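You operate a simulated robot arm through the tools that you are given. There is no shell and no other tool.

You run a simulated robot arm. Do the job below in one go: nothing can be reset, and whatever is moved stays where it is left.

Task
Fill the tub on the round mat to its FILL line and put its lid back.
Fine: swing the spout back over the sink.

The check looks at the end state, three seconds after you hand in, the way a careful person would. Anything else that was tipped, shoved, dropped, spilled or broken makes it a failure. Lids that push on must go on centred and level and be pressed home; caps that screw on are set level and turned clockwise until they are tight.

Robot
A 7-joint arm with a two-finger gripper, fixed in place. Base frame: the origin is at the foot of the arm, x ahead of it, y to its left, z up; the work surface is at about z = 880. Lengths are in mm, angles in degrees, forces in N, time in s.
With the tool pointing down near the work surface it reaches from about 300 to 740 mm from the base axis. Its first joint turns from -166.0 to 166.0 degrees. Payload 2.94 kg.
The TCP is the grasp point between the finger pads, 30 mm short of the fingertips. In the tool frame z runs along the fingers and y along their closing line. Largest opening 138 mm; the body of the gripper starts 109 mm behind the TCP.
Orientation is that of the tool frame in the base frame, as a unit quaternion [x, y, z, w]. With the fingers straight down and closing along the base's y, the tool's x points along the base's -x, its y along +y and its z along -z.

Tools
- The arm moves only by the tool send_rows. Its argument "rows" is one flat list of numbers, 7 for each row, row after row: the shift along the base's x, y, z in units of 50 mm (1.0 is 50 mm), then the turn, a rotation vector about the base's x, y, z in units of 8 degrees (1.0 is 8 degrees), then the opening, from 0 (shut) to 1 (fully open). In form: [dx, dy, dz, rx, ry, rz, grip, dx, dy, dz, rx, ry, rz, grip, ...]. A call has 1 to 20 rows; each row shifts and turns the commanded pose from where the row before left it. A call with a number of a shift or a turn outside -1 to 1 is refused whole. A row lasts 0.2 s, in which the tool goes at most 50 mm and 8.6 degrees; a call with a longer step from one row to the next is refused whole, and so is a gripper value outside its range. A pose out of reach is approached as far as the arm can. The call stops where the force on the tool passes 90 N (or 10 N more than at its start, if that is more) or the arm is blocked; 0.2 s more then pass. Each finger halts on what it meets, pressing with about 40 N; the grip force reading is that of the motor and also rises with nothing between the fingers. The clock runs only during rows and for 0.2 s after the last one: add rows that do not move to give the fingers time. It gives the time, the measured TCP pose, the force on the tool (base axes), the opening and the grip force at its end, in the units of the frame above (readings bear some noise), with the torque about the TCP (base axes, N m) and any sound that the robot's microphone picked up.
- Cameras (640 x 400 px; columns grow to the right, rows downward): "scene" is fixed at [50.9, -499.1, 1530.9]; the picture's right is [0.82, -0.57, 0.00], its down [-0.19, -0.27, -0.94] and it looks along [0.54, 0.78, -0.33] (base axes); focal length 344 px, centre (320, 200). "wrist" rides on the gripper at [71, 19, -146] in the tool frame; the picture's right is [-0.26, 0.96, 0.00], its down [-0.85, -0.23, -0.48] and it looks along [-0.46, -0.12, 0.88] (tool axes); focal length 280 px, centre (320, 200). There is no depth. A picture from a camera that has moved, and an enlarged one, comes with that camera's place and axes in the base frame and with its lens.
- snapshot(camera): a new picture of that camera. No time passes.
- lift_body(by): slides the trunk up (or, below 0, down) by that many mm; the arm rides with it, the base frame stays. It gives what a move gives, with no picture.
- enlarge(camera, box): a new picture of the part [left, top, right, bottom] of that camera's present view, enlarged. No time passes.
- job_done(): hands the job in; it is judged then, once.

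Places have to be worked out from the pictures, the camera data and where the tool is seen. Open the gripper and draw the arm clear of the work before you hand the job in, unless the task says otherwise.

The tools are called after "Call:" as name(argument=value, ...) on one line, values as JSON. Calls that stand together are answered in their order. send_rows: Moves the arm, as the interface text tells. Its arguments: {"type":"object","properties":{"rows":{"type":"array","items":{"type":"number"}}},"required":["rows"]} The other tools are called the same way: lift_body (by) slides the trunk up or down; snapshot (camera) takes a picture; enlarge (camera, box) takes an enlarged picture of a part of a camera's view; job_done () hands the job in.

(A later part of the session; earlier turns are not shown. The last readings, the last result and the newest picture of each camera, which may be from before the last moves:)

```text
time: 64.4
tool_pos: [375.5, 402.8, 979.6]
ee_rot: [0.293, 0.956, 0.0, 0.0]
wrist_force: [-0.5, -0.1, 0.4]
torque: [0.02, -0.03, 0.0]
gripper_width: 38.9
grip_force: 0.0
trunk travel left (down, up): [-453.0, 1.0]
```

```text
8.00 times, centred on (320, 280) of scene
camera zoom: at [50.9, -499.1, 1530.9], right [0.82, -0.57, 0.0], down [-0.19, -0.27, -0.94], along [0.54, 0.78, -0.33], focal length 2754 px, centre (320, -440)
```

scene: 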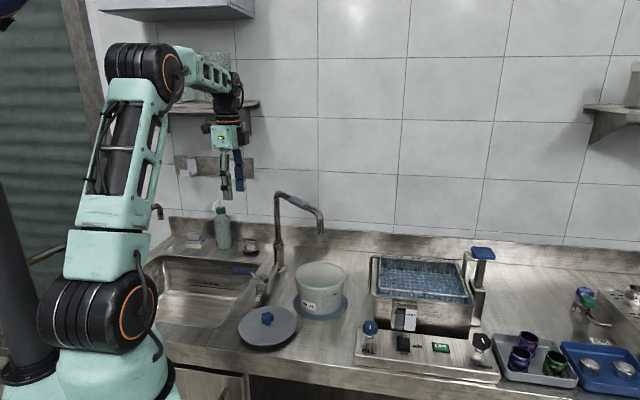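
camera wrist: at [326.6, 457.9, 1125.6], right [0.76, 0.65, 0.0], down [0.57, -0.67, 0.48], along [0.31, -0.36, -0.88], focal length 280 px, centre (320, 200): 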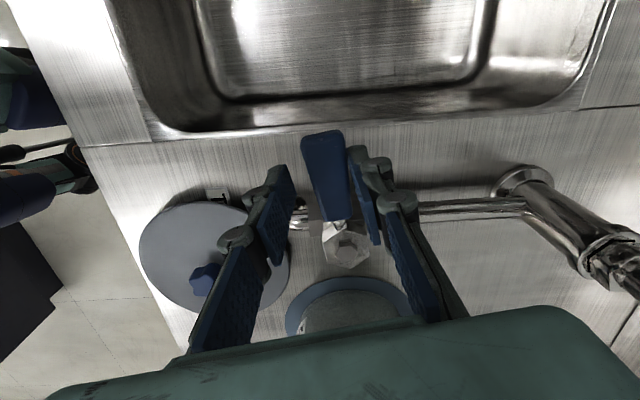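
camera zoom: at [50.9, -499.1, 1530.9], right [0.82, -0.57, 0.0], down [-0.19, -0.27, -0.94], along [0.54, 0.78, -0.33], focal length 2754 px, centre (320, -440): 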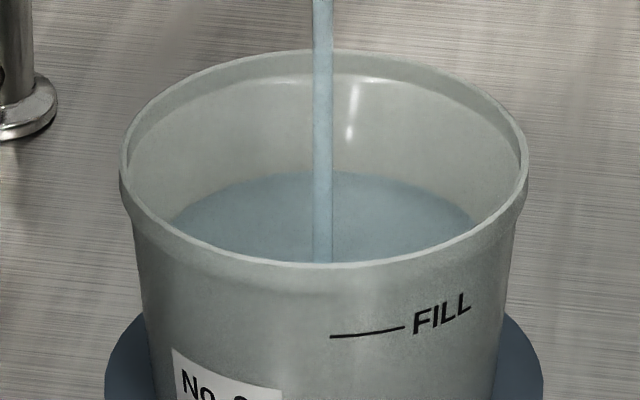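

Far waterline at row 171 now, still about 4 px/s. I hold for another 8 s.

Call:
send_rows(rows=[0, 0, 0, 0, 0, 0, 0.28, 0, 0, 0, 0, 0, 0, 0.28, 0, 0, 0, 0, 0, 0, 0.28, 0, 0, 0, 0, 0, 0, 0.28, 0, 0, 0, 0, 0, 0, 0.28, 0, 0, 0, 0, 0, 0, 0.28, 0, 0, 0, 0, 0, 0, 0.28, 0, 0, 0, 0, 0, 0, 0.28, 0, 0, 0, 0, 0, 0, 0.28, 0, 0, 0, 0, 0, 0, 0.28, 0, 0, 0, 0, 0, 0, 0.28, 0, 0, 0, 0, 0, 0, 0.28, 0, 0, 0, 0, 0, 0, 0.28, 0, 0, 0, 0, 0, 0, 0.28, 0, 0, 0, 0, 0, 0, 0.28, 0, 0, 0, 0, 0, 0, 0.28, 0, 0, 0, 0, 0, 0, 0.28, 0, 0, 0, 0, 0, 0, 0.28, 0, 0, 0, 0, 0, 0, 0.28])

Call:
enlarge(camera="scene", box=[290, 255, 350, 305])

Call:
send_rows(rows=[0, 0, 0, 0, 0, 0, 0.28, 0, 0, 0, 0, 0, 0, 0.28, 0, 0, 0, 0, 0, 0, 0.28, 0, 0, 0, 0, 0, 0, 0.28, 0, 0, 0, 0, 0, 0, 0.28, 0, 0, 0, 0, 0, 0, 0.28, 0, 0, 0, 0, 0, 0, 0.28, 0, 0, 0, 0, 0, 0, 0.28, 0, 0, 0, 0, 0, 0, 0.28, 0, 0, 0, 0, 0, 0, 0.28, 0, 0, 0, 0, 0, 0, 0.28, 0, 0, 0, 0, 0, 0, 0.28, 0, 0, 0, 0, 0, 0, 0.28, 0, 0, 0, 0, 0, 0, 0.28])

Call:
enlarge(camera="scene", box=[290, 255, 350, 305])

```text
time: 68.4
tool_pos: [375.2, 402.8, 980.8]
ee_rot: [0.295, 0.956, 0.0, 0.0]
wrist_force: [-0.1, 0.2, 0.6]
torque: [0.01, 0.02, -0.02]
gripper_width: 38.8
grip_force: 0.0
trunk travel left (down, up): [-453.0, 1.0]
```

```text
8.00 times, centred on (320, 280) of scene
camera zoom: at [50.9, -499.1, 1530.9], right [0.82, -0.57, 0.0], down [-0.19, -0.27, -0.94], along [0.54, 0.78, -0.33], focal length 2754 px, centre (320, -440)
```

zoom: 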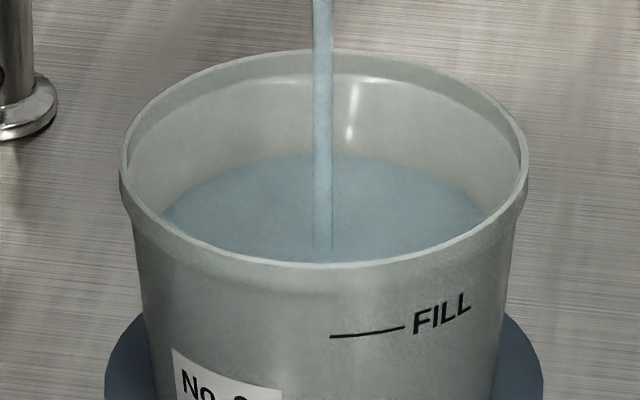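

```text
time: 71.4
tool_pos: [376.3, 403.0, 980.4]
ee_rot: [0.294, 0.956, 0.0, 0.0]
wrist_force: [0.4, 0.3, 0.1]
torque: [-0.01, -0.01, 0.01]
gripper_width: 39.0
grip_force: 0.0
trunk travel left (down, up): [-453.0, 1.0]
```

```text
8.00 times, centred on (320, 280) of scene
camera zoom: at [50.9, -499.1, 1530.9], right [0.82, -0.57, 0.0], down [-0.19, -0.27, -0.94], along [0.54, 0.78, -0.33], focal length 2754 px, centre (320, -440)
```

zoom: 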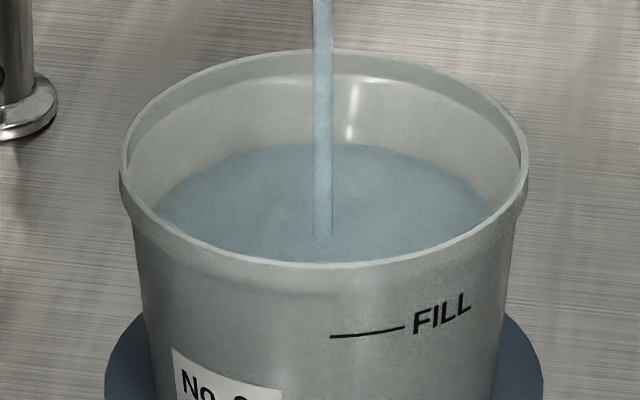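

Row 144 now, which gives z about 943 from both the far edge and where the stream enters. I hold about 2 s more, then turn the lever back clockwise to shut it slightly early, so I can measure closely and top up.

Call:
send_rows(rows=[0, 0, 0, 0, 0, 0, 0.28, 0, 0, 0, 0, 0, 0, 0.28, 0, 0, 0, 0, 0, 0, 0.28, 0, 0, 0, 0, 0, 0, 0.28, 0, 0, 0, 0, 0, 0, 0.28, 0, 0, 0, 0, 0, 0, 0.28, 0, 0, 0, 0, 0, 0, 0.28, 0, 0, 0, 0, 0, 0, 0.28, 0, 0, 0, 0, 0, 0, 0.28, 0, 0, 0, 0, 0, 0, 0.28, 0.112, 0.146, 0, 0, 0, -1, 0.28, 0.132, 0.13, 0, 0, 0, -1, 0.28, 0.11, 0.086, 0, 0, 0, -0.75, 0.28])

Call:
enlarge(camera="scene", box=[290, 255, 350, 305])

Call:
enlarge(camera="scene", box=[200, 180, 360, 320])

Call:
snapshot(camera="wrist")

```text
time: 74.2
tool_pos: [392.6, 417.5, 979.6]
ee_rot: [0.472, 0.882, -0.002, 0.0]
wrist_force: [-4.5, -8.0, 0.9]
torque: [-0.19, 0.17, 0.19]
gripper_width: 44.4
grip_force: 4.0
trunk travel left (down, up): [-453.0, 1.0]
```

```text
8.00 times, centred on (320, 280) of scene
camera zoom: at [50.9, -499.1, 1530.9], right [0.82, -0.57, 0.0], down [-0.19, -0.27, -0.94], along [0.54, 0.78, -0.33], focal length 2754 px, centre (320, -440)
```

zoom: 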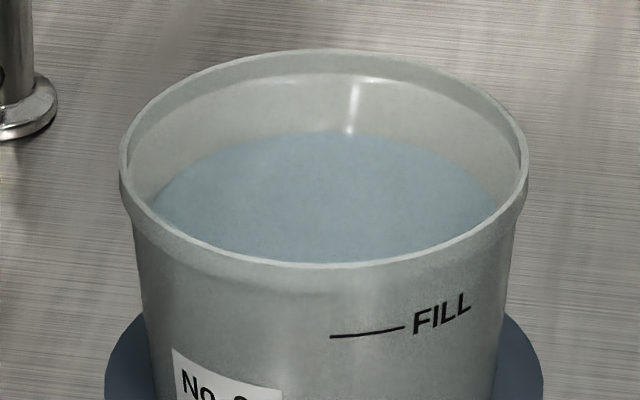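

```text
2.86 times, centred on (280, 250) of scene
camera zoom: at [50.9, -499.1, 1530.9], right [0.82, -0.57, 0.0], down [-0.19, -0.27, -0.94], along [0.54, 0.78, -0.33], focal length 984 px, centre (434, 57)
```

zoom: 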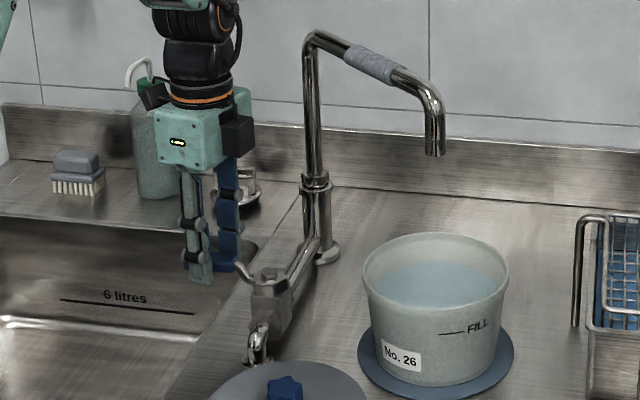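

```text
taken
camera wrist: at [368.0, 488.0, 1125.4], right [0.95, 0.32, 0.0], down [0.28, -0.83, 0.48], along [0.15, -0.45, -0.88], focal length 280 px, centre (320, 200)
```

wrist: 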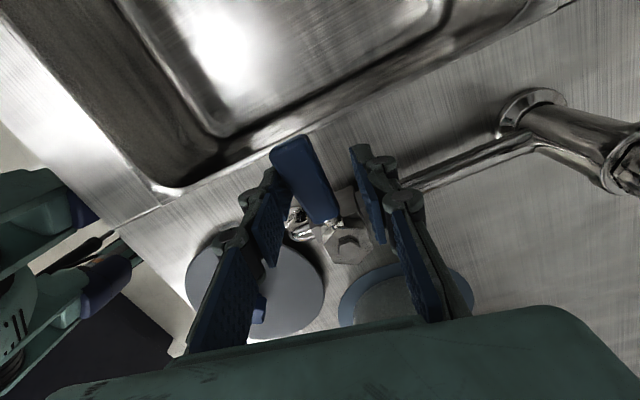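

The stream has stopped and the lever is against its closed stop (about 9 N of push). I ease the fingers off the handle, then measure the level more finely.

Call:
send_rows(rows=[-0.11, -0.086, 0, 0, 0, 0.75, 0.4, 0, 0, 0, 0, 0, 0, 0.5, 0, 0, 0, 0, 0, 0, 0.5])

Call:
enlarge(camera="scene", box=[290, 255, 322, 275])

Call:
enlarge(camera="scene", box=[320, 255, 352, 275])

Call:
enlarge(camera="scene", box=[310, 280, 342, 300])

Call:
snapshot(camera="wrist")

```text
time: 75.0
tool_pos: [386.4, 415.8, 981.2]
ee_rot: [0.424, 0.906, 0.001, 0.0]
wrist_force: [-0.5, 0.0, -0.5]
torque: [-0.01, 0.03, -0.02]
gripper_width: 69.0
grip_force: 0.1
trunk travel left (down, up): [-453.0, 1.0]
```

```text
16.00 times, centred on (306, 265) of scene
camera zoom: at [50.9, -499.1, 1530.9], right [0.82, -0.57, 0.0], down [-0.19, -0.27, -0.94], along [0.54, 0.78, -0.33], focal length 5509 px, centre (544, -840)
```

zoom: 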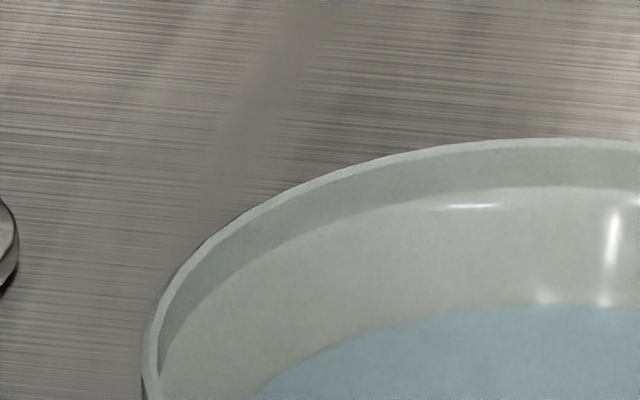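

```text
16.00 times, centred on (336, 265) of scene
camera zoom: at [50.9, -499.1, 1530.9], right [0.82, -0.57, 0.0], down [-0.19, -0.27, -0.94], along [0.54, 0.78, -0.33], focal length 5509 px, centre (64, -840)
```

zoom: 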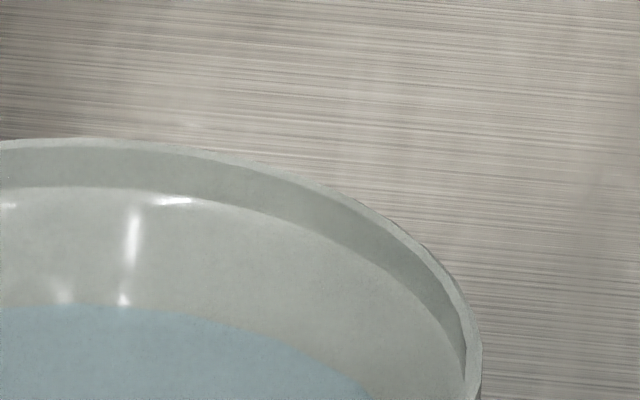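

```text
16.00 times, centred on (326, 290) of scene
camera zoom: at [50.9, -499.1, 1530.9], right [0.82, -0.57, 0.0], down [-0.19, -0.27, -0.94], along [0.54, 0.78, -0.33], focal length 5509 px, centre (224, -1240)
```

zoom: 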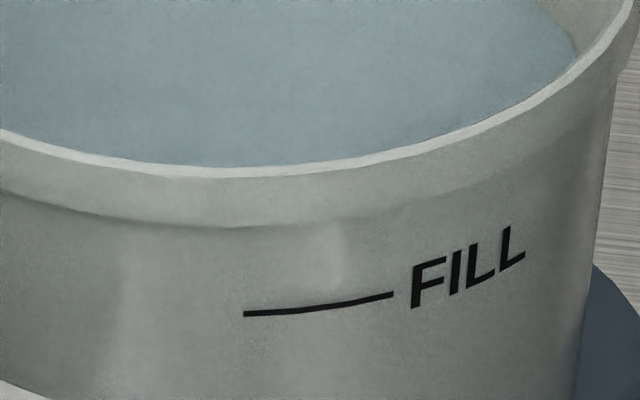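

```text
taken
camera wrist: at [356.3, 482.7, 1126.2], right [0.91, 0.42, 0.0], down [0.37, -0.8, 0.48], along [0.2, -0.43, -0.88], focal length 280 px, centre (320, 200)
```

wrist: 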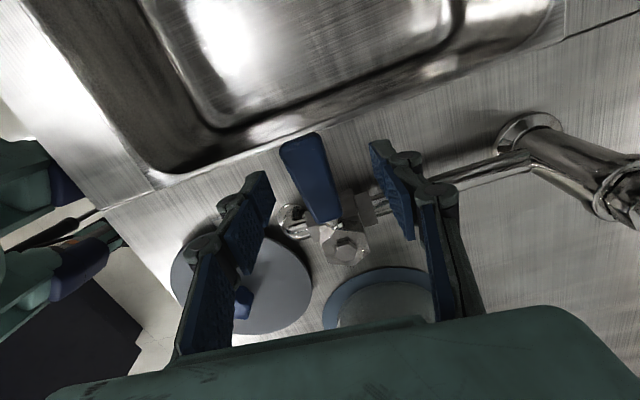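

Refined: FILL mark at z about 950.4, water at about 948.4, so it is roughly 2 mm short. I give it one more short opening, about 1 s at the same lever setting, and shut it again.

Call:
send_rows(rows=[0, 0, 0, 0, 0, 0, 0.28, 0, 0, 0, 0, 0, 0, 0.28, -0.109, -0.133, 0, 0, 0, 0.93, 0.28, -0.109, -0.133, 0, 0, 0, 0.93, 0.28, 0, 0, 0, 0, 0, 0, 0.28, 0, 0, 0, 0, 0, 0, 0.28, 0, 0, 0, 0, 0, 0, 0.28, 0.112, 0.146, 0, 0, 0, -1, 0.28, 0.132, 0.13, 0, 0, 0, -1, 0.28, 0.11, 0.086, 0, 0, 0, -0.75, 0.28, 0, 0, 0, 0, 0, 0, 0.28])

Call:
enlarge(camera="scene", box=[290, 255, 322, 275])

Call:
enlarge(camera="scene", box=[200, 180, 360, 320])

Call:
snapshot(camera="wrist")

```text
time: 77.4
tool_pos: [392.6, 418.1, 979.0]
ee_rot: [0.481, 0.877, -0.002, 0.0]
wrist_force: [-5.9, -14.0, -1.1]
torque: [-0.27, 0.1, 0.34]
gripper_width: 46.9
grip_force: 5.9
trunk travel left (down, up): [-453.0, 1.0]
```

```text
16.00 times, centred on (306, 265) of scene
camera zoom: at [50.9, -499.1, 1530.9], right [0.82, -0.57, 0.0], down [-0.19, -0.27, -0.94], along [0.54, 0.78, -0.33], focal length 5509 px, centre (544, -840)
```

zoom: 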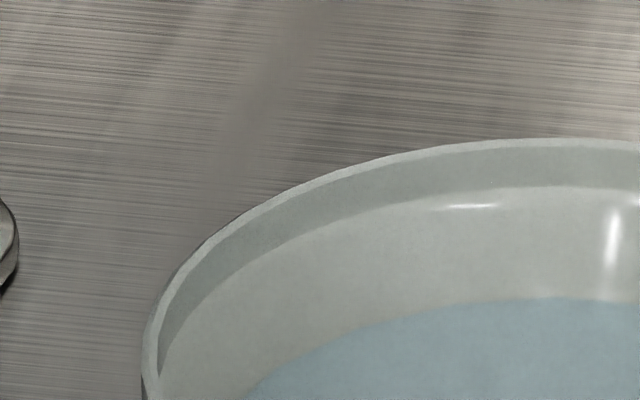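

```text
2.86 times, centred on (280, 250) of scene
camera zoom: at [50.9, -499.1, 1530.9], right [0.82, -0.57, 0.0], down [-0.19, -0.27, -0.94], along [0.54, 0.78, -0.33], focal length 984 px, centre (434, 57)
```

zoom: 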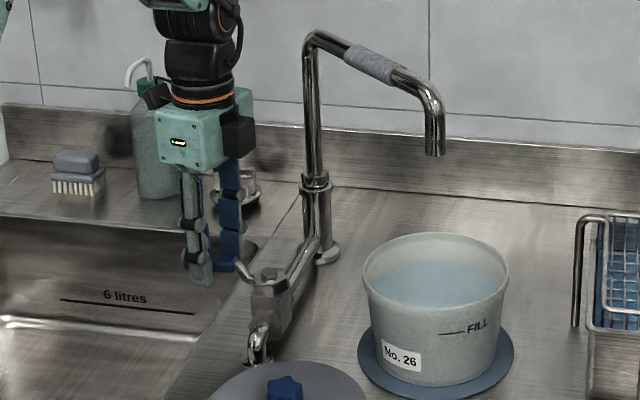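

```text
taken
camera wrist: at [370.8, 488.5, 1124.6], right [0.95, 0.3, 0.0], down [0.26, -0.84, 0.48], along [0.14, -0.46, -0.88], focal length 280 px, centre (320, 200)
```

wrist: 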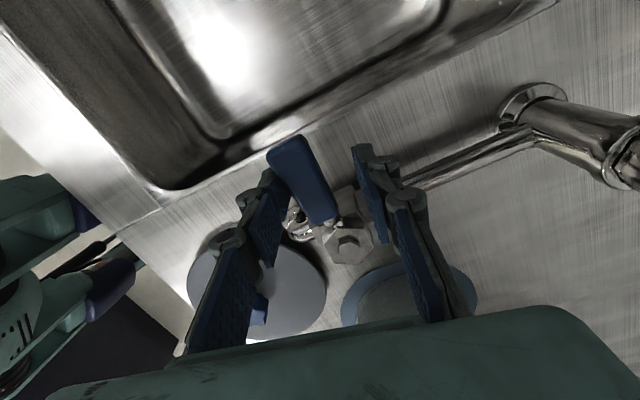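

The far waterline rose 8 px (about 1.8 mm), to z about 950, which matches the FILL mark, and the stream has stopped. I ease off the lever, open, and rise straight up.

Call:
send_rows(rows=[-0.12, -0.09, 0, 0, 0, 0.75, 0.4, 0, 0, 0, 0, 0, 0, 0.5, 0, 0, 0, 0, 0, 0, 0.5, 0, 0, 0.4, 0, 0, 0, 0.5, 0, 0, 0.8, 0, 0, 0, 0.5, 0, 0, 0.8, 0, 0, 0, 0.5, 0, 0, 0.8, 0, 0, 0, 0.5, 0, 0, 0.8, 0, 0, 0, 0.5, 0, 0, 0.8, 0, 0, 0, 0.5, 0, 0, 0.8, 0, 0, 0, 0.5])

Call:
snapshot(camera="wrist")

Call:
enlarge(camera="scene", box=[200, 180, 360, 320])

```text
time: 79.6
tool_pos: [388.3, 415.1, 1241.8]
ee_rot: [0.434, 0.901, 0.0, 0.0]
wrist_force: [-0.3, 0.3, -0.5]
torque: [0.02, 0.03, 0.03]
gripper_width: 68.9
grip_force: 0.0
trunk travel left (down, up): [-453.0, 1.0]
```

```text
taken
camera wrist: at [358.0, 482.7, 1386.6], right [0.92, 0.4, 0.0], down [0.35, -0.81, 0.48], along [0.19, -0.44, -0.88], focal length 280 px, centre (320, 200)
```

wrist: 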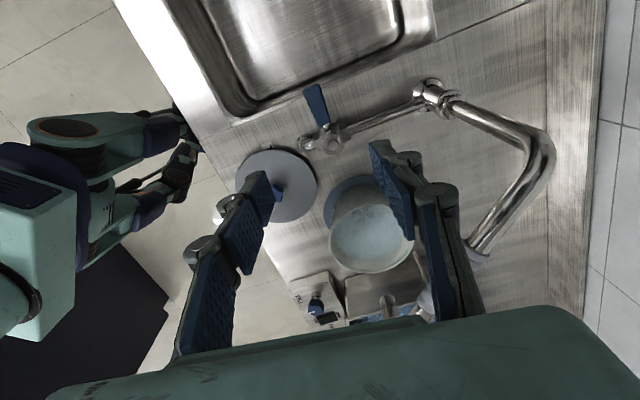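

```text
2.86 times, centred on (280, 250) of scene
camera zoom: at [50.9, -499.1, 1530.9], right [0.82, -0.57, 0.0], down [-0.19, -0.27, -0.94], along [0.54, 0.78, -0.33], focal length 984 px, centre (434, 57)
```

zoom: 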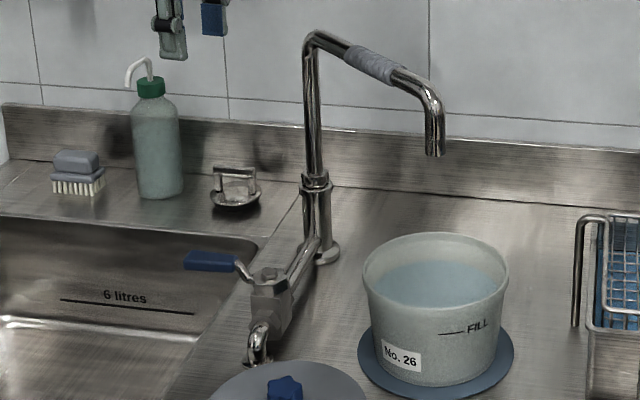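

The lever is back in its closed position and nothing is dripping. I carry the open gripper over to the spout sleeve, turning it to straddle the pipe from above.

Call:
send_rows(rows=[0.1765, -0.0896, 0, 0, 0, 0.954, 0.5, 0.1765, -0.0896, 0, 0, 0, 0.954, 0.5, 0.1765, -0.0896, 0, 0, 0, 0.954, 0.5, 0.1765, -0.0896, 0, 0, 0, 0.954, 0.5, 0.1765, -0.0896, 0, 0, 0, 0.954, 0.5, 0.1765, -0.0896, 0, 0, 0, 0.954, 0.5, 0.1765, -0.0896, 0, 0, 0, 0.954, 0.5, 0.1765, -0.0896, 0, 0, 0, 0.954, 0.5, 0.1765, -0.0896, 0, 0, 0, 0.954, 0.5, 0.1765, -0.0896, 0, 0, 0, 0.954, 0.5, 0.1765, -0.0896, 0, 0, 0, 0.954, 0.5, 0.1765, -0.0896, 0, 0, 0, 0.954, 0.5, 0.1765, -0.0896, 0, 0, 0, 0.954, 0.5, 0.1765, -0.0896, 0, 0, 0, 0.954, 0.5, 0.1765, -0.0896, 0, 0, 0, 0.954, 0.5, 0.1765, -0.0896, 0, 0, 0, 0.954, 0.5, 0.1765, -0.0896, 0, 0, 0, 0.954, 0.5, 0.1765, -0.0896, 0, 0, 0, 0.954, 0.5, 0.1765, -0.0896, 0, 0, 0, 0.954, 0.5])

Call:
snapshot(camera="wrist")

Call:
enlarge(camera="scene", box=[220, 120, 400, 260])

```text
time: 83.6
tool_pos: [556.0, 330.8, 1239.1]
ee_rot: [0.73, -0.683, -0.001, 0.001]
wrist_force: [0.7, 0.9, 0.5]
torque: [0.0, -0.03, 0.0]
gripper_width: 68.8
grip_force: 0.0
trunk travel left (down, up): [-453.0, 1.0]
```

```text
taken
camera wrist: at [540.0, 258.5, 1385.6], right [-0.98, 0.2, 0.0], down [0.17, 0.86, 0.48], along [0.09, 0.47, -0.88], focal length 280 px, centre (320, 200)
```

wrist: 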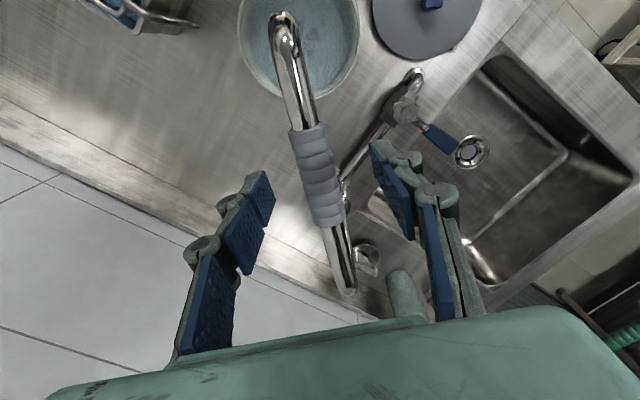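

```text
2.86 times, centred on (310, 190) of scene
camera zoom: at [50.9, -499.1, 1530.9], right [0.82, -0.57, 0.0], down [-0.19, -0.27, -0.94], along [0.54, 0.78, -0.33], focal length 984 px, centre (349, 229)
```

zoom: 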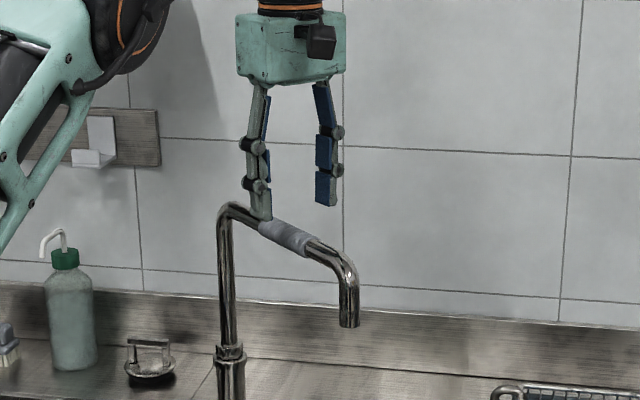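

The sleeve lies between the fingers, about 5 mm off centre. I correct that and lower around it, then narrow the fingers.

Call:
send_rows(rows=[0.1, 0, -0.28, 0, 0, 0, 0.5, 0, 0, -0.3, 0, 0, 0, 0.5, 0, 0, -0.3, 0, 0, 0, 0.5, 0, 0, -0.26, 0, 0, 0, 0.5, 0, 0, 0, 0, 0, 0, 0.33, 0, 0, 0, 0, 0, 0, 0.33])

Call:
snapshot(camera="wrist")

Call:
enlarge(camera="scene", box=[220, 120, 400, 260])

```text
time: 85.0
tool_pos: [560.3, 331.1, 1183.4]
ee_rot: [0.729, -0.684, 0.0, 0.0]
wrist_force: [0.2, -0.2, 0.1]
torque: [0.0, -0.01, 0.01]
gripper_width: 45.3
grip_force: 0.2
trunk travel left (down, up): [-453.0, 1.0]
```

```text
taken
camera wrist: at [544.8, 258.8, 1328.6], right [-0.98, 0.2, 0.0], down [0.18, 0.86, 0.48], along [0.1, 0.47, -0.88], focal length 280 px, centre (320, 200)
```

wrist: 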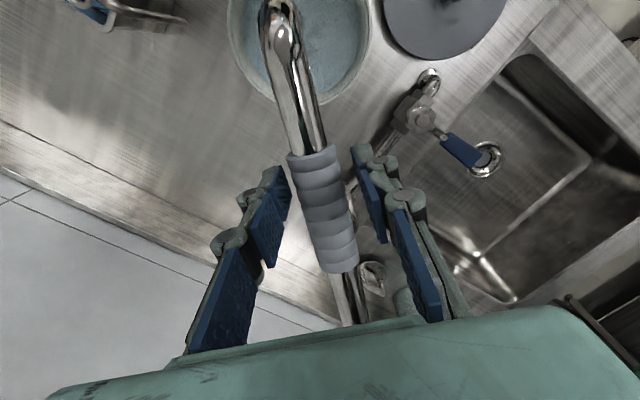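

```text
2.86 times, centred on (310, 190) of scene
camera zoom: at [50.9, -499.1, 1530.9], right [0.82, -0.57, 0.0], down [-0.19, -0.27, -0.94], along [0.54, 0.78, -0.33], focal length 984 px, centre (349, 229)
```

zoom: 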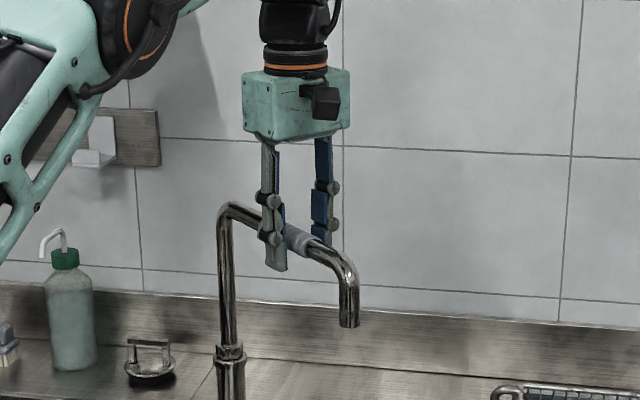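

The sleeve sits between the fingers again. I push the spout back clockwise along the same arc to the halfway point.

Call:
send_rows(rows=[-0.198, -0.04, 0, 0, 0, -0.2, 0.33, -0.27, 0.002, 0, 0, 0, -0.625, 0.33, -0.27, 0.026, 0, 0, 0, -0.625, 0.33, -0.266, 0.05, 0, 0, 0, -0.625, 0.33, -0.26, 0.072, 0, 0, 0, -0.625, 0.33, -0.254, 0.094, 0, 0, 0, -0.625, 0.33, -0.244, 0.118, 0, 0, 0, -0.625, 0.33])

Call:
snapshot(camera="wrist")

Call:
snapshot(camera="scene")

```text
time: 86.6
tool_pos: [472.1, 348.7, 1182.9]
ee_rot: [-0.515, 0.857, 0.0, 0.001]
wrist_force: [-0.4, 0.7, 0.2]
torque: [-0.04, -0.03, -0.02]
gripper_width: 45.6
grip_force: 0.0
trunk travel left (down, up): [-453.0, 1.0]
```

```text
taken
camera wrist: at [420.5, 293.7, 1328.9], right [-0.73, 0.68, 0.0], down [0.6, 0.64, 0.48], along [0.33, 0.35, -0.88], focal length 280 px, centre (320, 200)
```

wrist: 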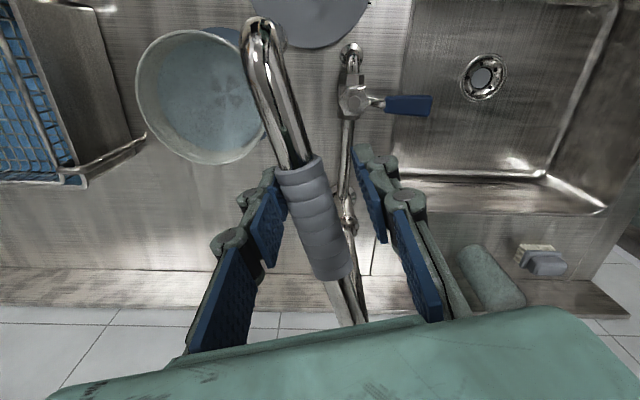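

```text
taken
```

scene: 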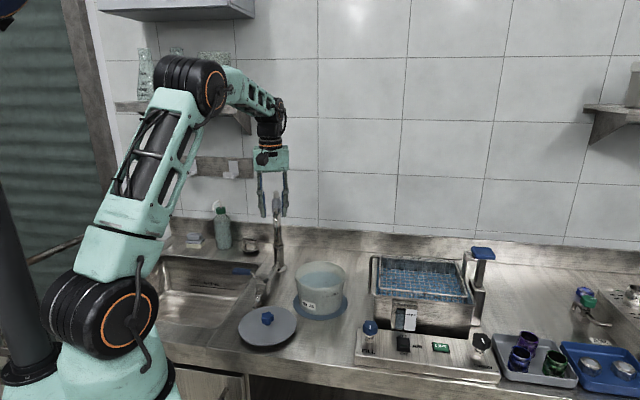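

Still following, no drips. I continue to 212 deg, lean the tool outward again for reach, and carry on to about 187 deg.

Call:
send_rows(rows=[-0.232, 0.136, 0, 0, 0, -0.625, 0.33, -0.22, 0.158, 0, 0, 0, -0.625, 0.33, -0.206, 0.174, 0, 0, 0, -0.625, 0.33, -0.19, 0.194, 0, 0, 0, -0.625, 0.33, -0.172, 0.208, 0, 0, 0, -0.625, 0.33, -0.152, 0.224, 0, 0, 0, -0.625, 0.33, 0, 0, 0, 0.848, 0.53, 0, 0.33, 0, 0, 0, 0.848, 0.53, 0, 0.33, -0.134, 0.234, 0, 0, 0, -0.625, 0.33, -0.112, 0.246, 0, 0, 0, -0.625, 0.33, -0.09, 0.256, 0, 0, 0, -0.625, 0.33, -0.068, 0.262, 0, 0, 0, -0.625, 0.33, -0.044, 0.266, 0, 0, 0, -0.625, 0.33])

Call:
snapshot(camera="wrist")

Call:
snapshot(camera="scene")

```text
time: 89.4
tool_pos: [391.4, 464.8, 1183.4]
ee_rot: [-0.059, 0.988, 0.139, -0.008]
wrist_force: [0.6, 0.5, -1.0]
torque: [-0.03, -0.02, -0.01]
gripper_width: 45.5
grip_force: 0.0
trunk travel left (down, up): [-453.0, 1.0]
```

```text
taken
camera wrist: at [323.1, 435.2, 1328.5], right [0.15, 0.95, 0.27], down [0.89, -0.25, 0.39], along [0.44, 0.18, -0.88], focal length 280 px, centre (320, 200)
```

wrist: 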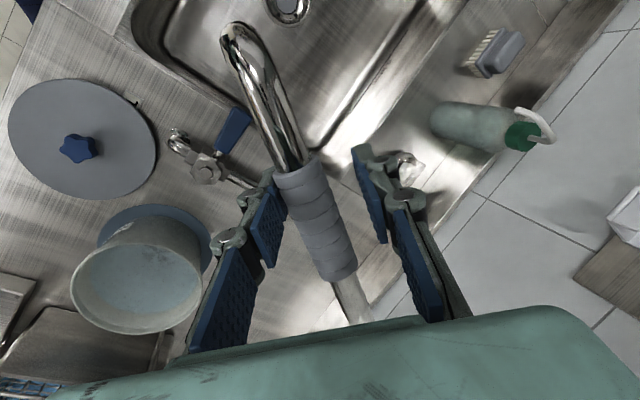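

```text
taken
```

scene: 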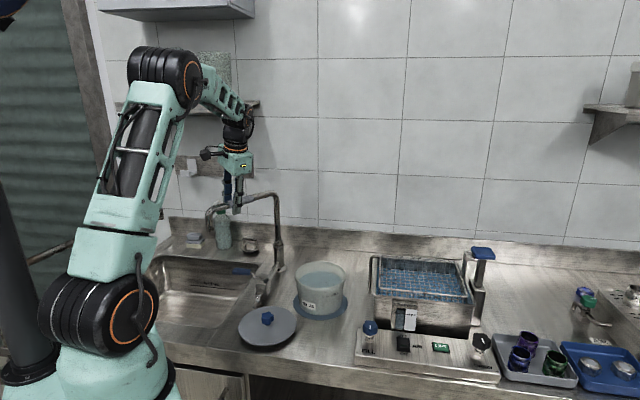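

Good. I push on the last 30 deg to return the spout over the sink.

Call:
send_rows(rows=[-0.022, 0.27, 0, 0, 0, -0.625, 0.33, 0.002, 0.27, 0, 0, 0, -0.625, 0.33, 0.026, 0.27, 0, 0, 0, -0.625, 0.33, 0.05, 0.266, 0, 0, 0, -0.625, 0.33, 0.072, 0.26, 0, 0, 0, -0.625, 0.33, 0.094, 0.254, 0, 0, 0, -0.625, 0.33, 0, 0, 0, 0, 0, 0, 0.33])

Call:
snapshot(camera="wrist")

Call:
snapshot(camera="scene")

```text
time: 91.0
tool_pos: [403.0, 545.1, 1183.3]
ee_rot: [0.197, 0.97, 0.136, 0.028]
wrist_force: [0.1, -0.3, -0.1]
torque: [0.01, 0.03, 0.01]
gripper_width: 45.4
grip_force: 0.1
trunk travel left (down, up): [-453.0, 1.0]
```

```text
taken
camera wrist: at [328.2, 552.5, 1328.4], right [0.6, 0.75, 0.27], down [0.64, -0.66, 0.39], along [0.47, -0.07, -0.88], focal length 280 px, centre (320, 200)
```

wrist: 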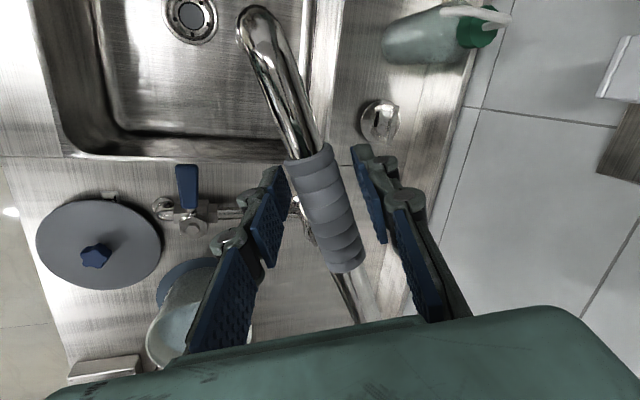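

```text
taken
```

scene: 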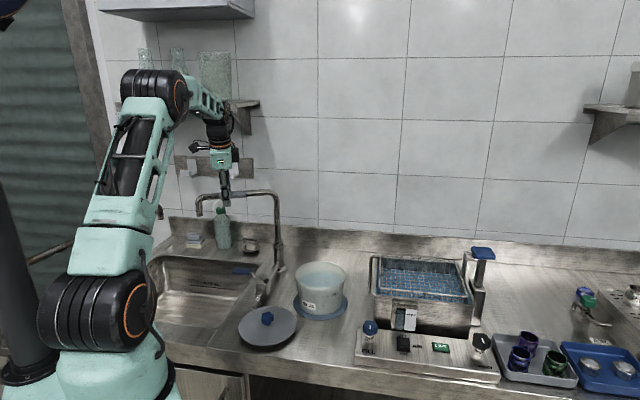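

The spout is back over the sink. I open, shift slightly to centre, withdraw along the finger direction and back off toward the robot.

Call:
send_rows(rows=[0, 0, 0, 0, 0, 0, 0.5, -0.06, -0.14, 0, 0, 0, 0, 0.5, 0, 0, 0, 0, 0, 0, 0.5, -0.035, -0.08, 0.3, 0, 0, 0, 0.5, -0.035, -0.08, 0.3, 0, 0, 0, 0.5, -0.035, -0.08, 0.3, 0, 0, 0, 0.5, -0.035, -0.08, 0.3, 0, 0, 0, 0.5, -0.2, -0.5, 0.1, 0, 0, 0, 0.5, -0.2, -0.7, 0, 0, 0, 0, 0.5, -0.2, -0.8, 0, 0, 0, 0, 0.5, 0, -0.8, 0, 0, 0, 0, 0.5, 0, -0.8, 0, 0, 0, 0, 0.5])

Call:
snapshot(camera="wrist")

Call:
snapshot(camera="scene")

```text
time: 93.6
tool_pos: [363.8, 340.8, 1245.7]
ee_rot: [0.198, 0.97, 0.136, 0.026]
wrist_force: [0.3, 0.1, 0.1]
torque: [0.01, 0.02, 0.04]
gripper_width: 69.1
grip_force: 0.0
trunk travel left (down, up): [-453.0, 1.0]
```

```text
taken
camera wrist: at [288.9, 348.3, 1390.8], right [0.61, 0.75, 0.26], down [0.64, -0.66, 0.39], along [0.47, -0.07, -0.88], focal length 280 px, centre (320, 200)
```

wrist: 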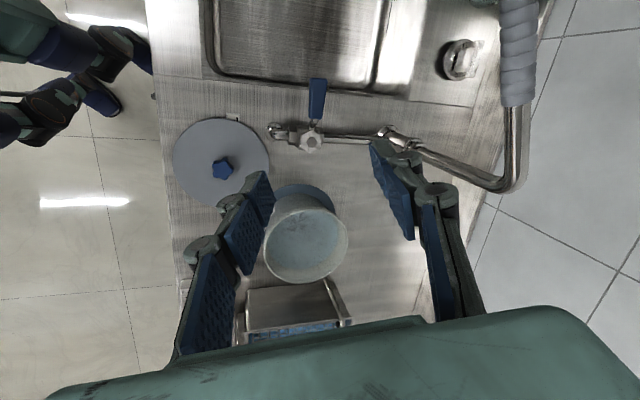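

```text
taken
```

scene: 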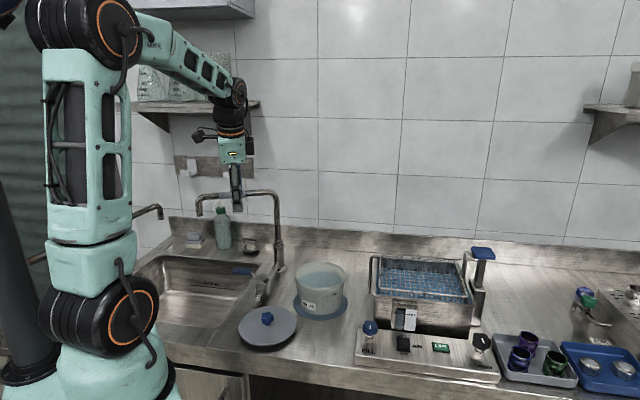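

I straighten the tool and move over the lid on the counter, with the same yaw I used when releasing it.

Call:
send_rows(rows=[0, 0, 0, -0.92, 0.39, 0, 0.5, 0, 0, 0, -0.92, 0.39, 0, 0.5, 0.035, -0.325, -0.4, 0, 0, 0.91, 0.5, 0.035, -0.325, -0.5, 0, 0, 0.91, 0.5, 0.035, -0.325, -0.6, 0, 0, 0.91, 0.5, 0.035, -0.325, -0.6, 0, 0, 0.91, 0.5, 0.035, -0.325, -0.6, 0, 0, 0.91, 0.5, 0.035, -0.325, -0.6, 0, 0, 0.91, 0.5, 0.035, -0.325, -0.6, 0, 0, 0.91, 0.5, 0, 0, 0, 0, 0, 0, 0.5])

Call:
snapshot(camera="wrist")

Call:
enlarge(camera="wrist", box=[270, 80, 370, 180])

Call:
enlarge(camera="scene", box=[200, 180, 360, 320])

```text
time: 95.8
tool_pos: [375.0, 227.9, 1052.0]
ee_rot: [-0.243, 0.97, 0.0, 0.0]
wrist_force: [0.0, 0.1, -0.6]
torque: [0.02, 0.0, 0.02]
gripper_width: 68.9
grip_force: 0.1
trunk travel left (down, up): [-453.0, 1.0]
```

```text
taken
camera wrist: at [302.4, 211.0, 1198.2], right [-0.22, 0.97, 0.0], down [0.86, 0.2, 0.48], along [0.46, 0.11, -0.88], focal length 280 px, centre (320, 200)
```

wrist: 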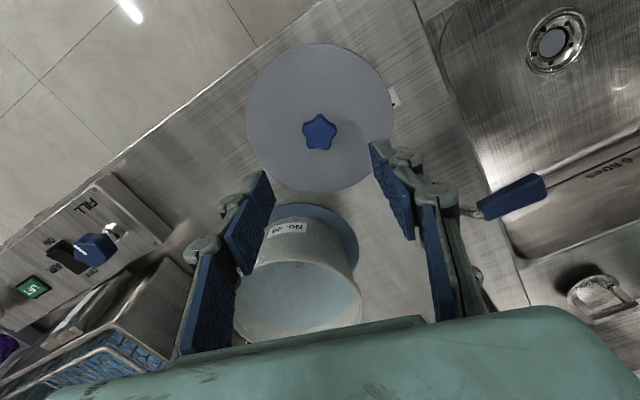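

```text
4.00 times, centred on (320, 130) of wrist
camera zoom: at [302.4, 211.0, 1198.2], right [-0.22, 0.97, 0.0], down [0.86, 0.2, 0.48], along [0.46, 0.11, -0.88], focal length 1122 px, centre (320, 480)
```

zoom: 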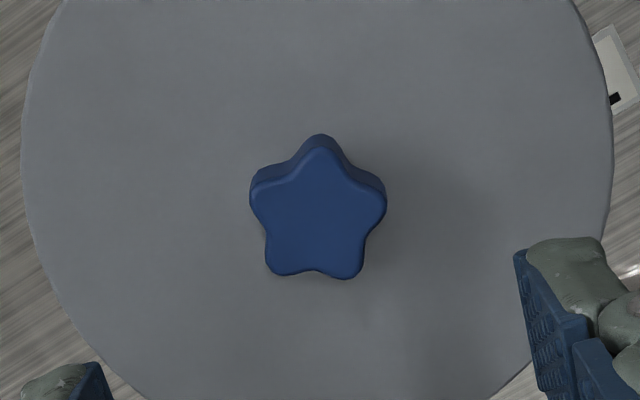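

```text
2.86 times, centred on (280, 250) of scene
camera zoom: at [50.9, -499.1, 1530.9], right [0.82, -0.57, 0.0], down [-0.19, -0.27, -0.94], along [0.54, 0.78, -0.33], focal length 984 px, centre (434, 57)
```

zoom: 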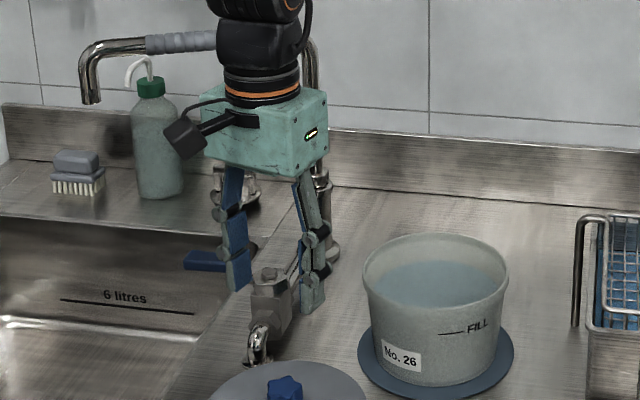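

The knob is at about (374, 227) with one lobe along my closing line. I lower around it to z 934 and grip.

Call:
send_rows(rows=[-0.03, 0.01, -0.6, 0, 0, 0, 0.5, 0, 0, -0.6, 0, 0, 0, 0.5, 0, 0, -0.6, 0, 0, 0, 0.5, 0, 0, -0.4, 0, 0, 0, 0.5, 0, 0, -0.16, 0, 0, 0, 0.5, 0, 0, 0, 0, 0, 0, 0.5])

Call:
snapshot(camera="wrist")

Call:
enlarge(camera="scene", box=[200, 250, 340, 370])

```text
time: 97.2
tool_pos: [373.8, 228.1, 934.6]
ee_rot: [-0.242, 0.97, 0.0, 0.0]
wrist_force: [-0.2, 0.4, -0.4]
torque: [0.0, 0.01, -0.04]
gripper_width: 69.1
grip_force: 0.1
trunk travel left (down, up): [-453.0, 1.0]
```

```text
taken
camera wrist: at [301.4, 211.8, 1080.3], right [-0.22, 0.98, 0.0], down [0.86, 0.19, 0.48], along [0.46, 0.11, -0.88], focal length 280 px, centre (320, 200)
```

wrist: 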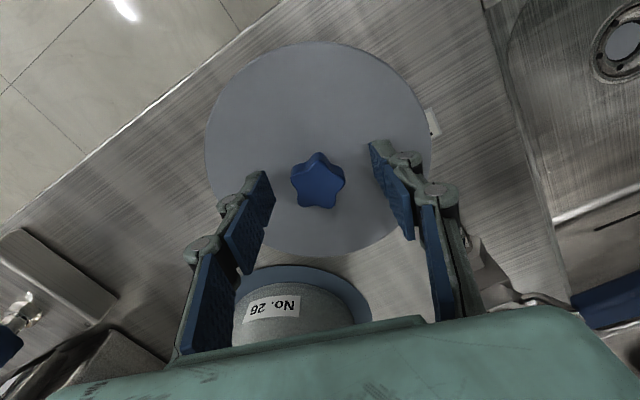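

```text
3.33 times, centred on (270, 310) of scene
camera zoom: at [50.9, -499.1, 1530.9], right [0.82, -0.57, 0.0], down [-0.19, -0.27, -0.94], along [0.54, 0.78, -0.33], focal length 1148 px, centre (487, -167)
```

zoom: 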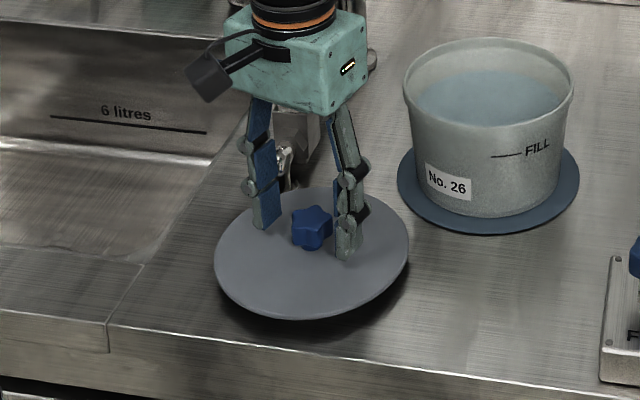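

The fingers are around the knob. I close on it.

Call:
send_rows(rows=[0, 0, 0, 0, 0, 0, 0.3, 0, 0, 0, 0, 0, 0, 0.15, 0, 0, 0, 0, 0, 0, 0, 0, 0, 0, 0, 0, 0, 0, 0, 0, 0, 0, 0, 0, 0, 0, 0, 0, 0, 0, 0, 0])

Call:
snapshot(camera="wrist")

Call:
enlarge(camera="scene", box=[200, 250, 340, 370])

```text
time: 98.6
tool_pos: [373.6, 227.2, 935.2]
ee_rot: [-0.242, 0.97, 0.0, 0.0]
wrist_force: [0.8, 0.5, -0.7]
torque: [-0.01, 0.04, 0.01]
gripper_width: 33.0
grip_force: 39.8
trunk travel left (down, up): [-453.0, 1.0]
```

```text
taken
camera wrist: at [301.3, 211.8, 1080.5], right [-0.22, 0.98, 0.0], down [0.86, 0.19, 0.48], along [0.46, 0.11, -0.88], focal length 280 px, centre (320, 200)
```

wrist: 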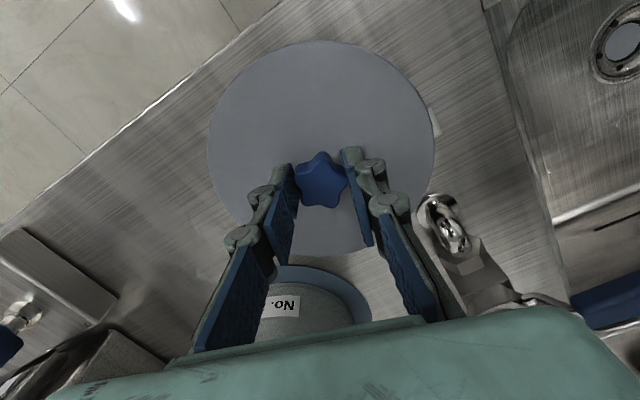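

```text
3.33 times, centred on (270, 310) of scene
camera zoom: at [50.9, -499.1, 1530.9], right [0.82, -0.57, 0.0], down [-0.19, -0.27, -0.94], along [0.54, 0.78, -0.33], focal length 1148 px, centre (487, -167)
```

zoom: 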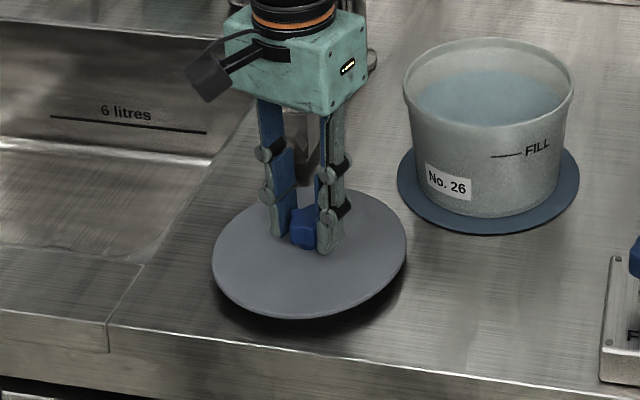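

The knob is held at the same 33 mm grip. I lift the lid and carry it back over the tub, stopping above the rim to check alignment.

Call:
send_rows(rows=[0, 0, 0.3, 0, 0, 0, 0, 0, 0, 0.6, 0, 0, 0, 0, 0, 0, 0.6, 0, 0, 0, 0, 0, 0, 0.6, 0, 0, 0, 0, 0, 0, 0.6, 0, 0, 0, 0, 0, 0, 0.6, 0, 0, 0, 0, 0, 0, 0.6, 0, 0, 0, 0, 0.536, 0.041, 0, 0, 0, 0, 0, 0.536, 0.041, 0, 0, 0, 0, 0, 0.536, 0.041, 0, 0, 0, 0, 0, 0.536, 0.041, 0, 0, 0, 0, 0, 0.536, 0.041, 0, 0, 0, 0, 0, 0.536, 0.041, 0, 0, 0, 0, 0, 0.536, 0.041, 0, 0, 0, 0, 0, 0, 0, 0, 0, 0, 0, 0])

Call:
snapshot(camera="wrist")

Call:
enlarge(camera="scene", box=[260, 220, 380, 320])

```text
time: 101.8
tool_pos: [561.9, 242.9, 1130.0]
ee_rot: [-0.242, 0.97, 0.0, 0.0]
wrist_force: [0.5, 0.4, 0.0]
torque: [0.01, 0.0, 0.0]
gripper_width: 33.0
grip_force: 40.3
trunk travel left (down, up): [-453.0, 1.0]
```

```text
taken
camera wrist: at [489.3, 227.0, 1275.6], right [-0.22, 0.98, 0.0], down [0.86, 0.19, 0.48], along [0.46, 0.11, -0.88], focal length 280 px, centre (320, 200)
```

wrist: 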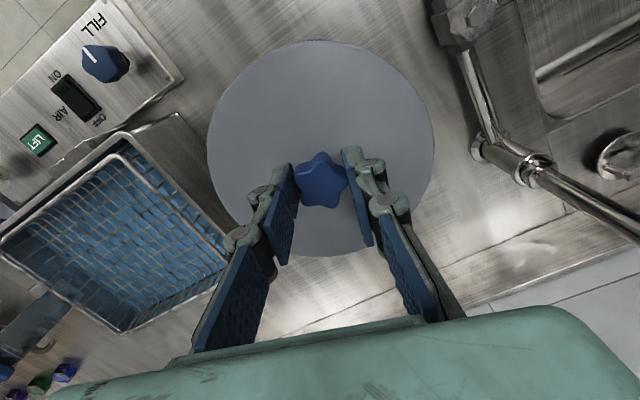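

```text
4.00 times, centred on (320, 270) of scene
camera zoom: at [50.9, -499.1, 1530.9], right [0.82, -0.57, 0.0], down [-0.19, -0.27, -0.94], along [0.54, 0.78, -0.33], focal length 1377 px, centre (320, -80)
```

zoom: 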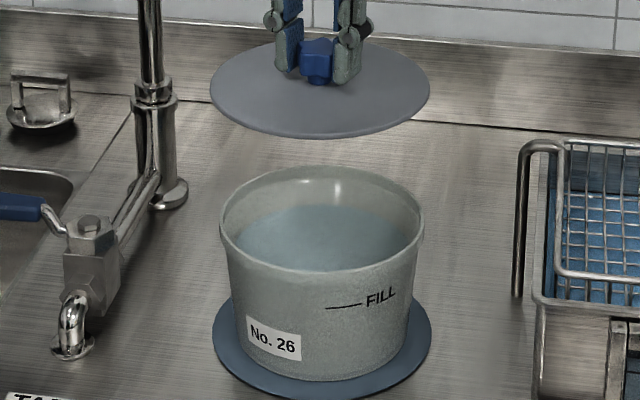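

Lateral alignment in the scene view is within about 1 mm. I lower to about 20 mm above the seat and check both directions.

Call:
send_rows(rows=[0, 0, -0.42, 0, 0, 0, 0, 0, 0, -0.42, 0, 0, 0, 0, 0, 0, -0.42, 0, 0, 0, 0, 0, 0, -0.42, 0, 0, 0, 0, 0, 0, 0, 0, 0, 0, 0])

Call:
enlarge(camera="scene", box=[285, 235, 357, 285])

Call:
enlarge(camera="wrist", box=[190, 20, 450, 200])

```text
time: 103.0
tool_pos: [561.4, 243.1, 1046.5]
ee_rot: [-0.242, 0.97, 0.0, 0.0]
wrist_force: [-0.6, 0.0, -0.8]
torque: [0.0, 0.01, 0.01]
gripper_width: 32.7
grip_force: 40.1
trunk travel left (down, up): [-453.0, 1.0]
```

```text
8.00 times, centred on (321, 260) of scene
camera zoom: at [50.9, -499.1, 1530.9], right [0.82, -0.57, 0.0], down [-0.19, -0.27, -0.94], along [0.54, 0.78, -0.33], focal length 2754 px, centre (312, -280)
```

zoom: 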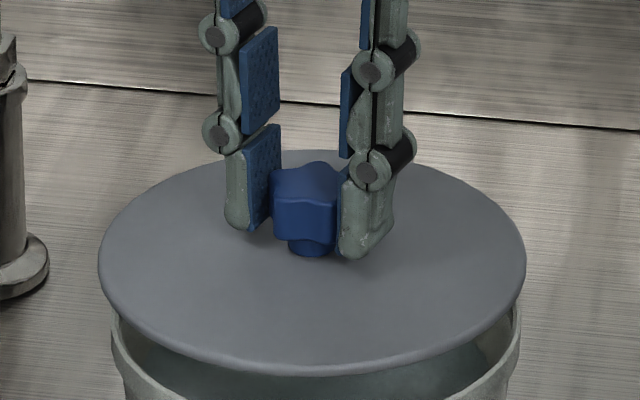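

```text
2.22 times, centred on (320, 110) of wrist
camera zoom: at [489.2, 226.5, 1191.3], right [-0.22, 0.98, 0.0], down [0.86, 0.19, 0.48], along [0.46, 0.11, -0.88], focal length 623 px, centre (320, 400)
```

zoom: 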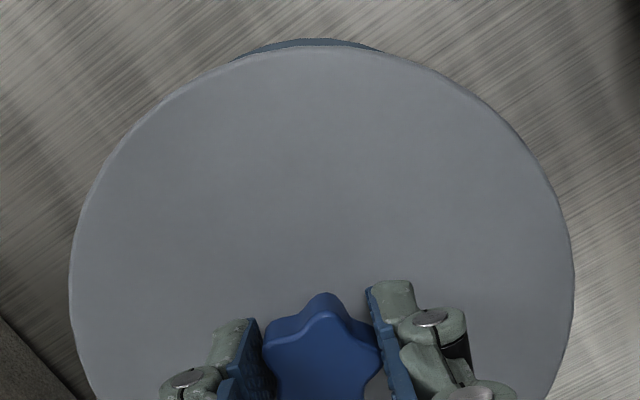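

In the 8x view the lid is 1.5 mm left of the rim centre, and comparing with the first grip suggests about 1.5 mm too far back. I shift (+0.5, -2.1) mm and lower to just above the rim for another look.

Call:
send_rows(rows=[0.01, -0.042, 0, 0, 0, 0, 0, 0, 0, -0.1, 0, 0, 0, 0, 0, 0, -0.1, 0, 0, 0, 0, 0, 0, 0, 0, 0, 0, 0])

Call:
enlarge(camera="scene", box=[285, 250, 357, 300])

Call:
enlarge(camera="scene", box=[260, 220, 380, 320])

```text
time: 104.0
tool_pos: [561.4, 241.3, 1036.3]
ee_rot: [-0.242, 0.97, 0.001, 0.0]
wrist_force: [-0.3, -0.2, -0.3]
torque: [0.02, -0.02, -0.01]
gripper_width: 32.9
grip_force: 39.9
trunk travel left (down, up): [-453.0, 1.0]
```

```text
8.00 times, centred on (321, 275) of scene
camera zoom: at [50.9, -499.1, 1530.9], right [0.82, -0.57, 0.0], down [-0.19, -0.27, -0.94], along [0.54, 0.78, -0.33], focal length 2754 px, centre (312, -400)
```

zoom: 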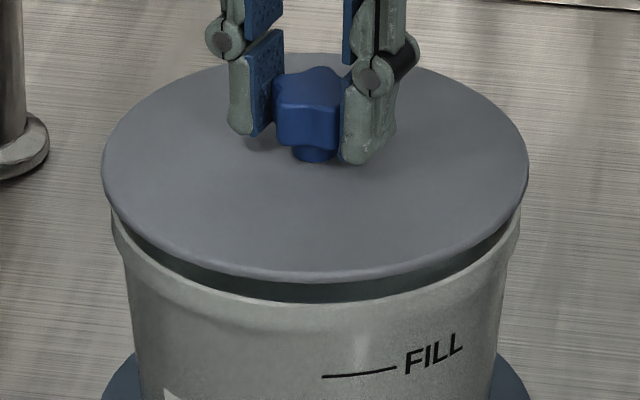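

```text
4.00 times, centred on (320, 270) of scene
camera zoom: at [50.9, -499.1, 1530.9], right [0.82, -0.57, 0.0], down [-0.19, -0.27, -0.94], along [0.54, 0.78, -0.33], focal length 1377 px, centre (320, -80)
```

zoom: 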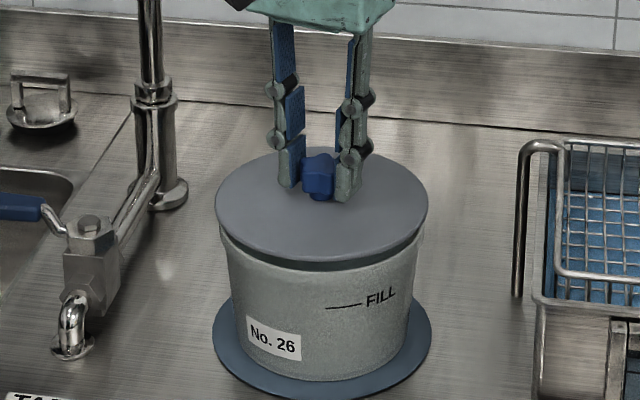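

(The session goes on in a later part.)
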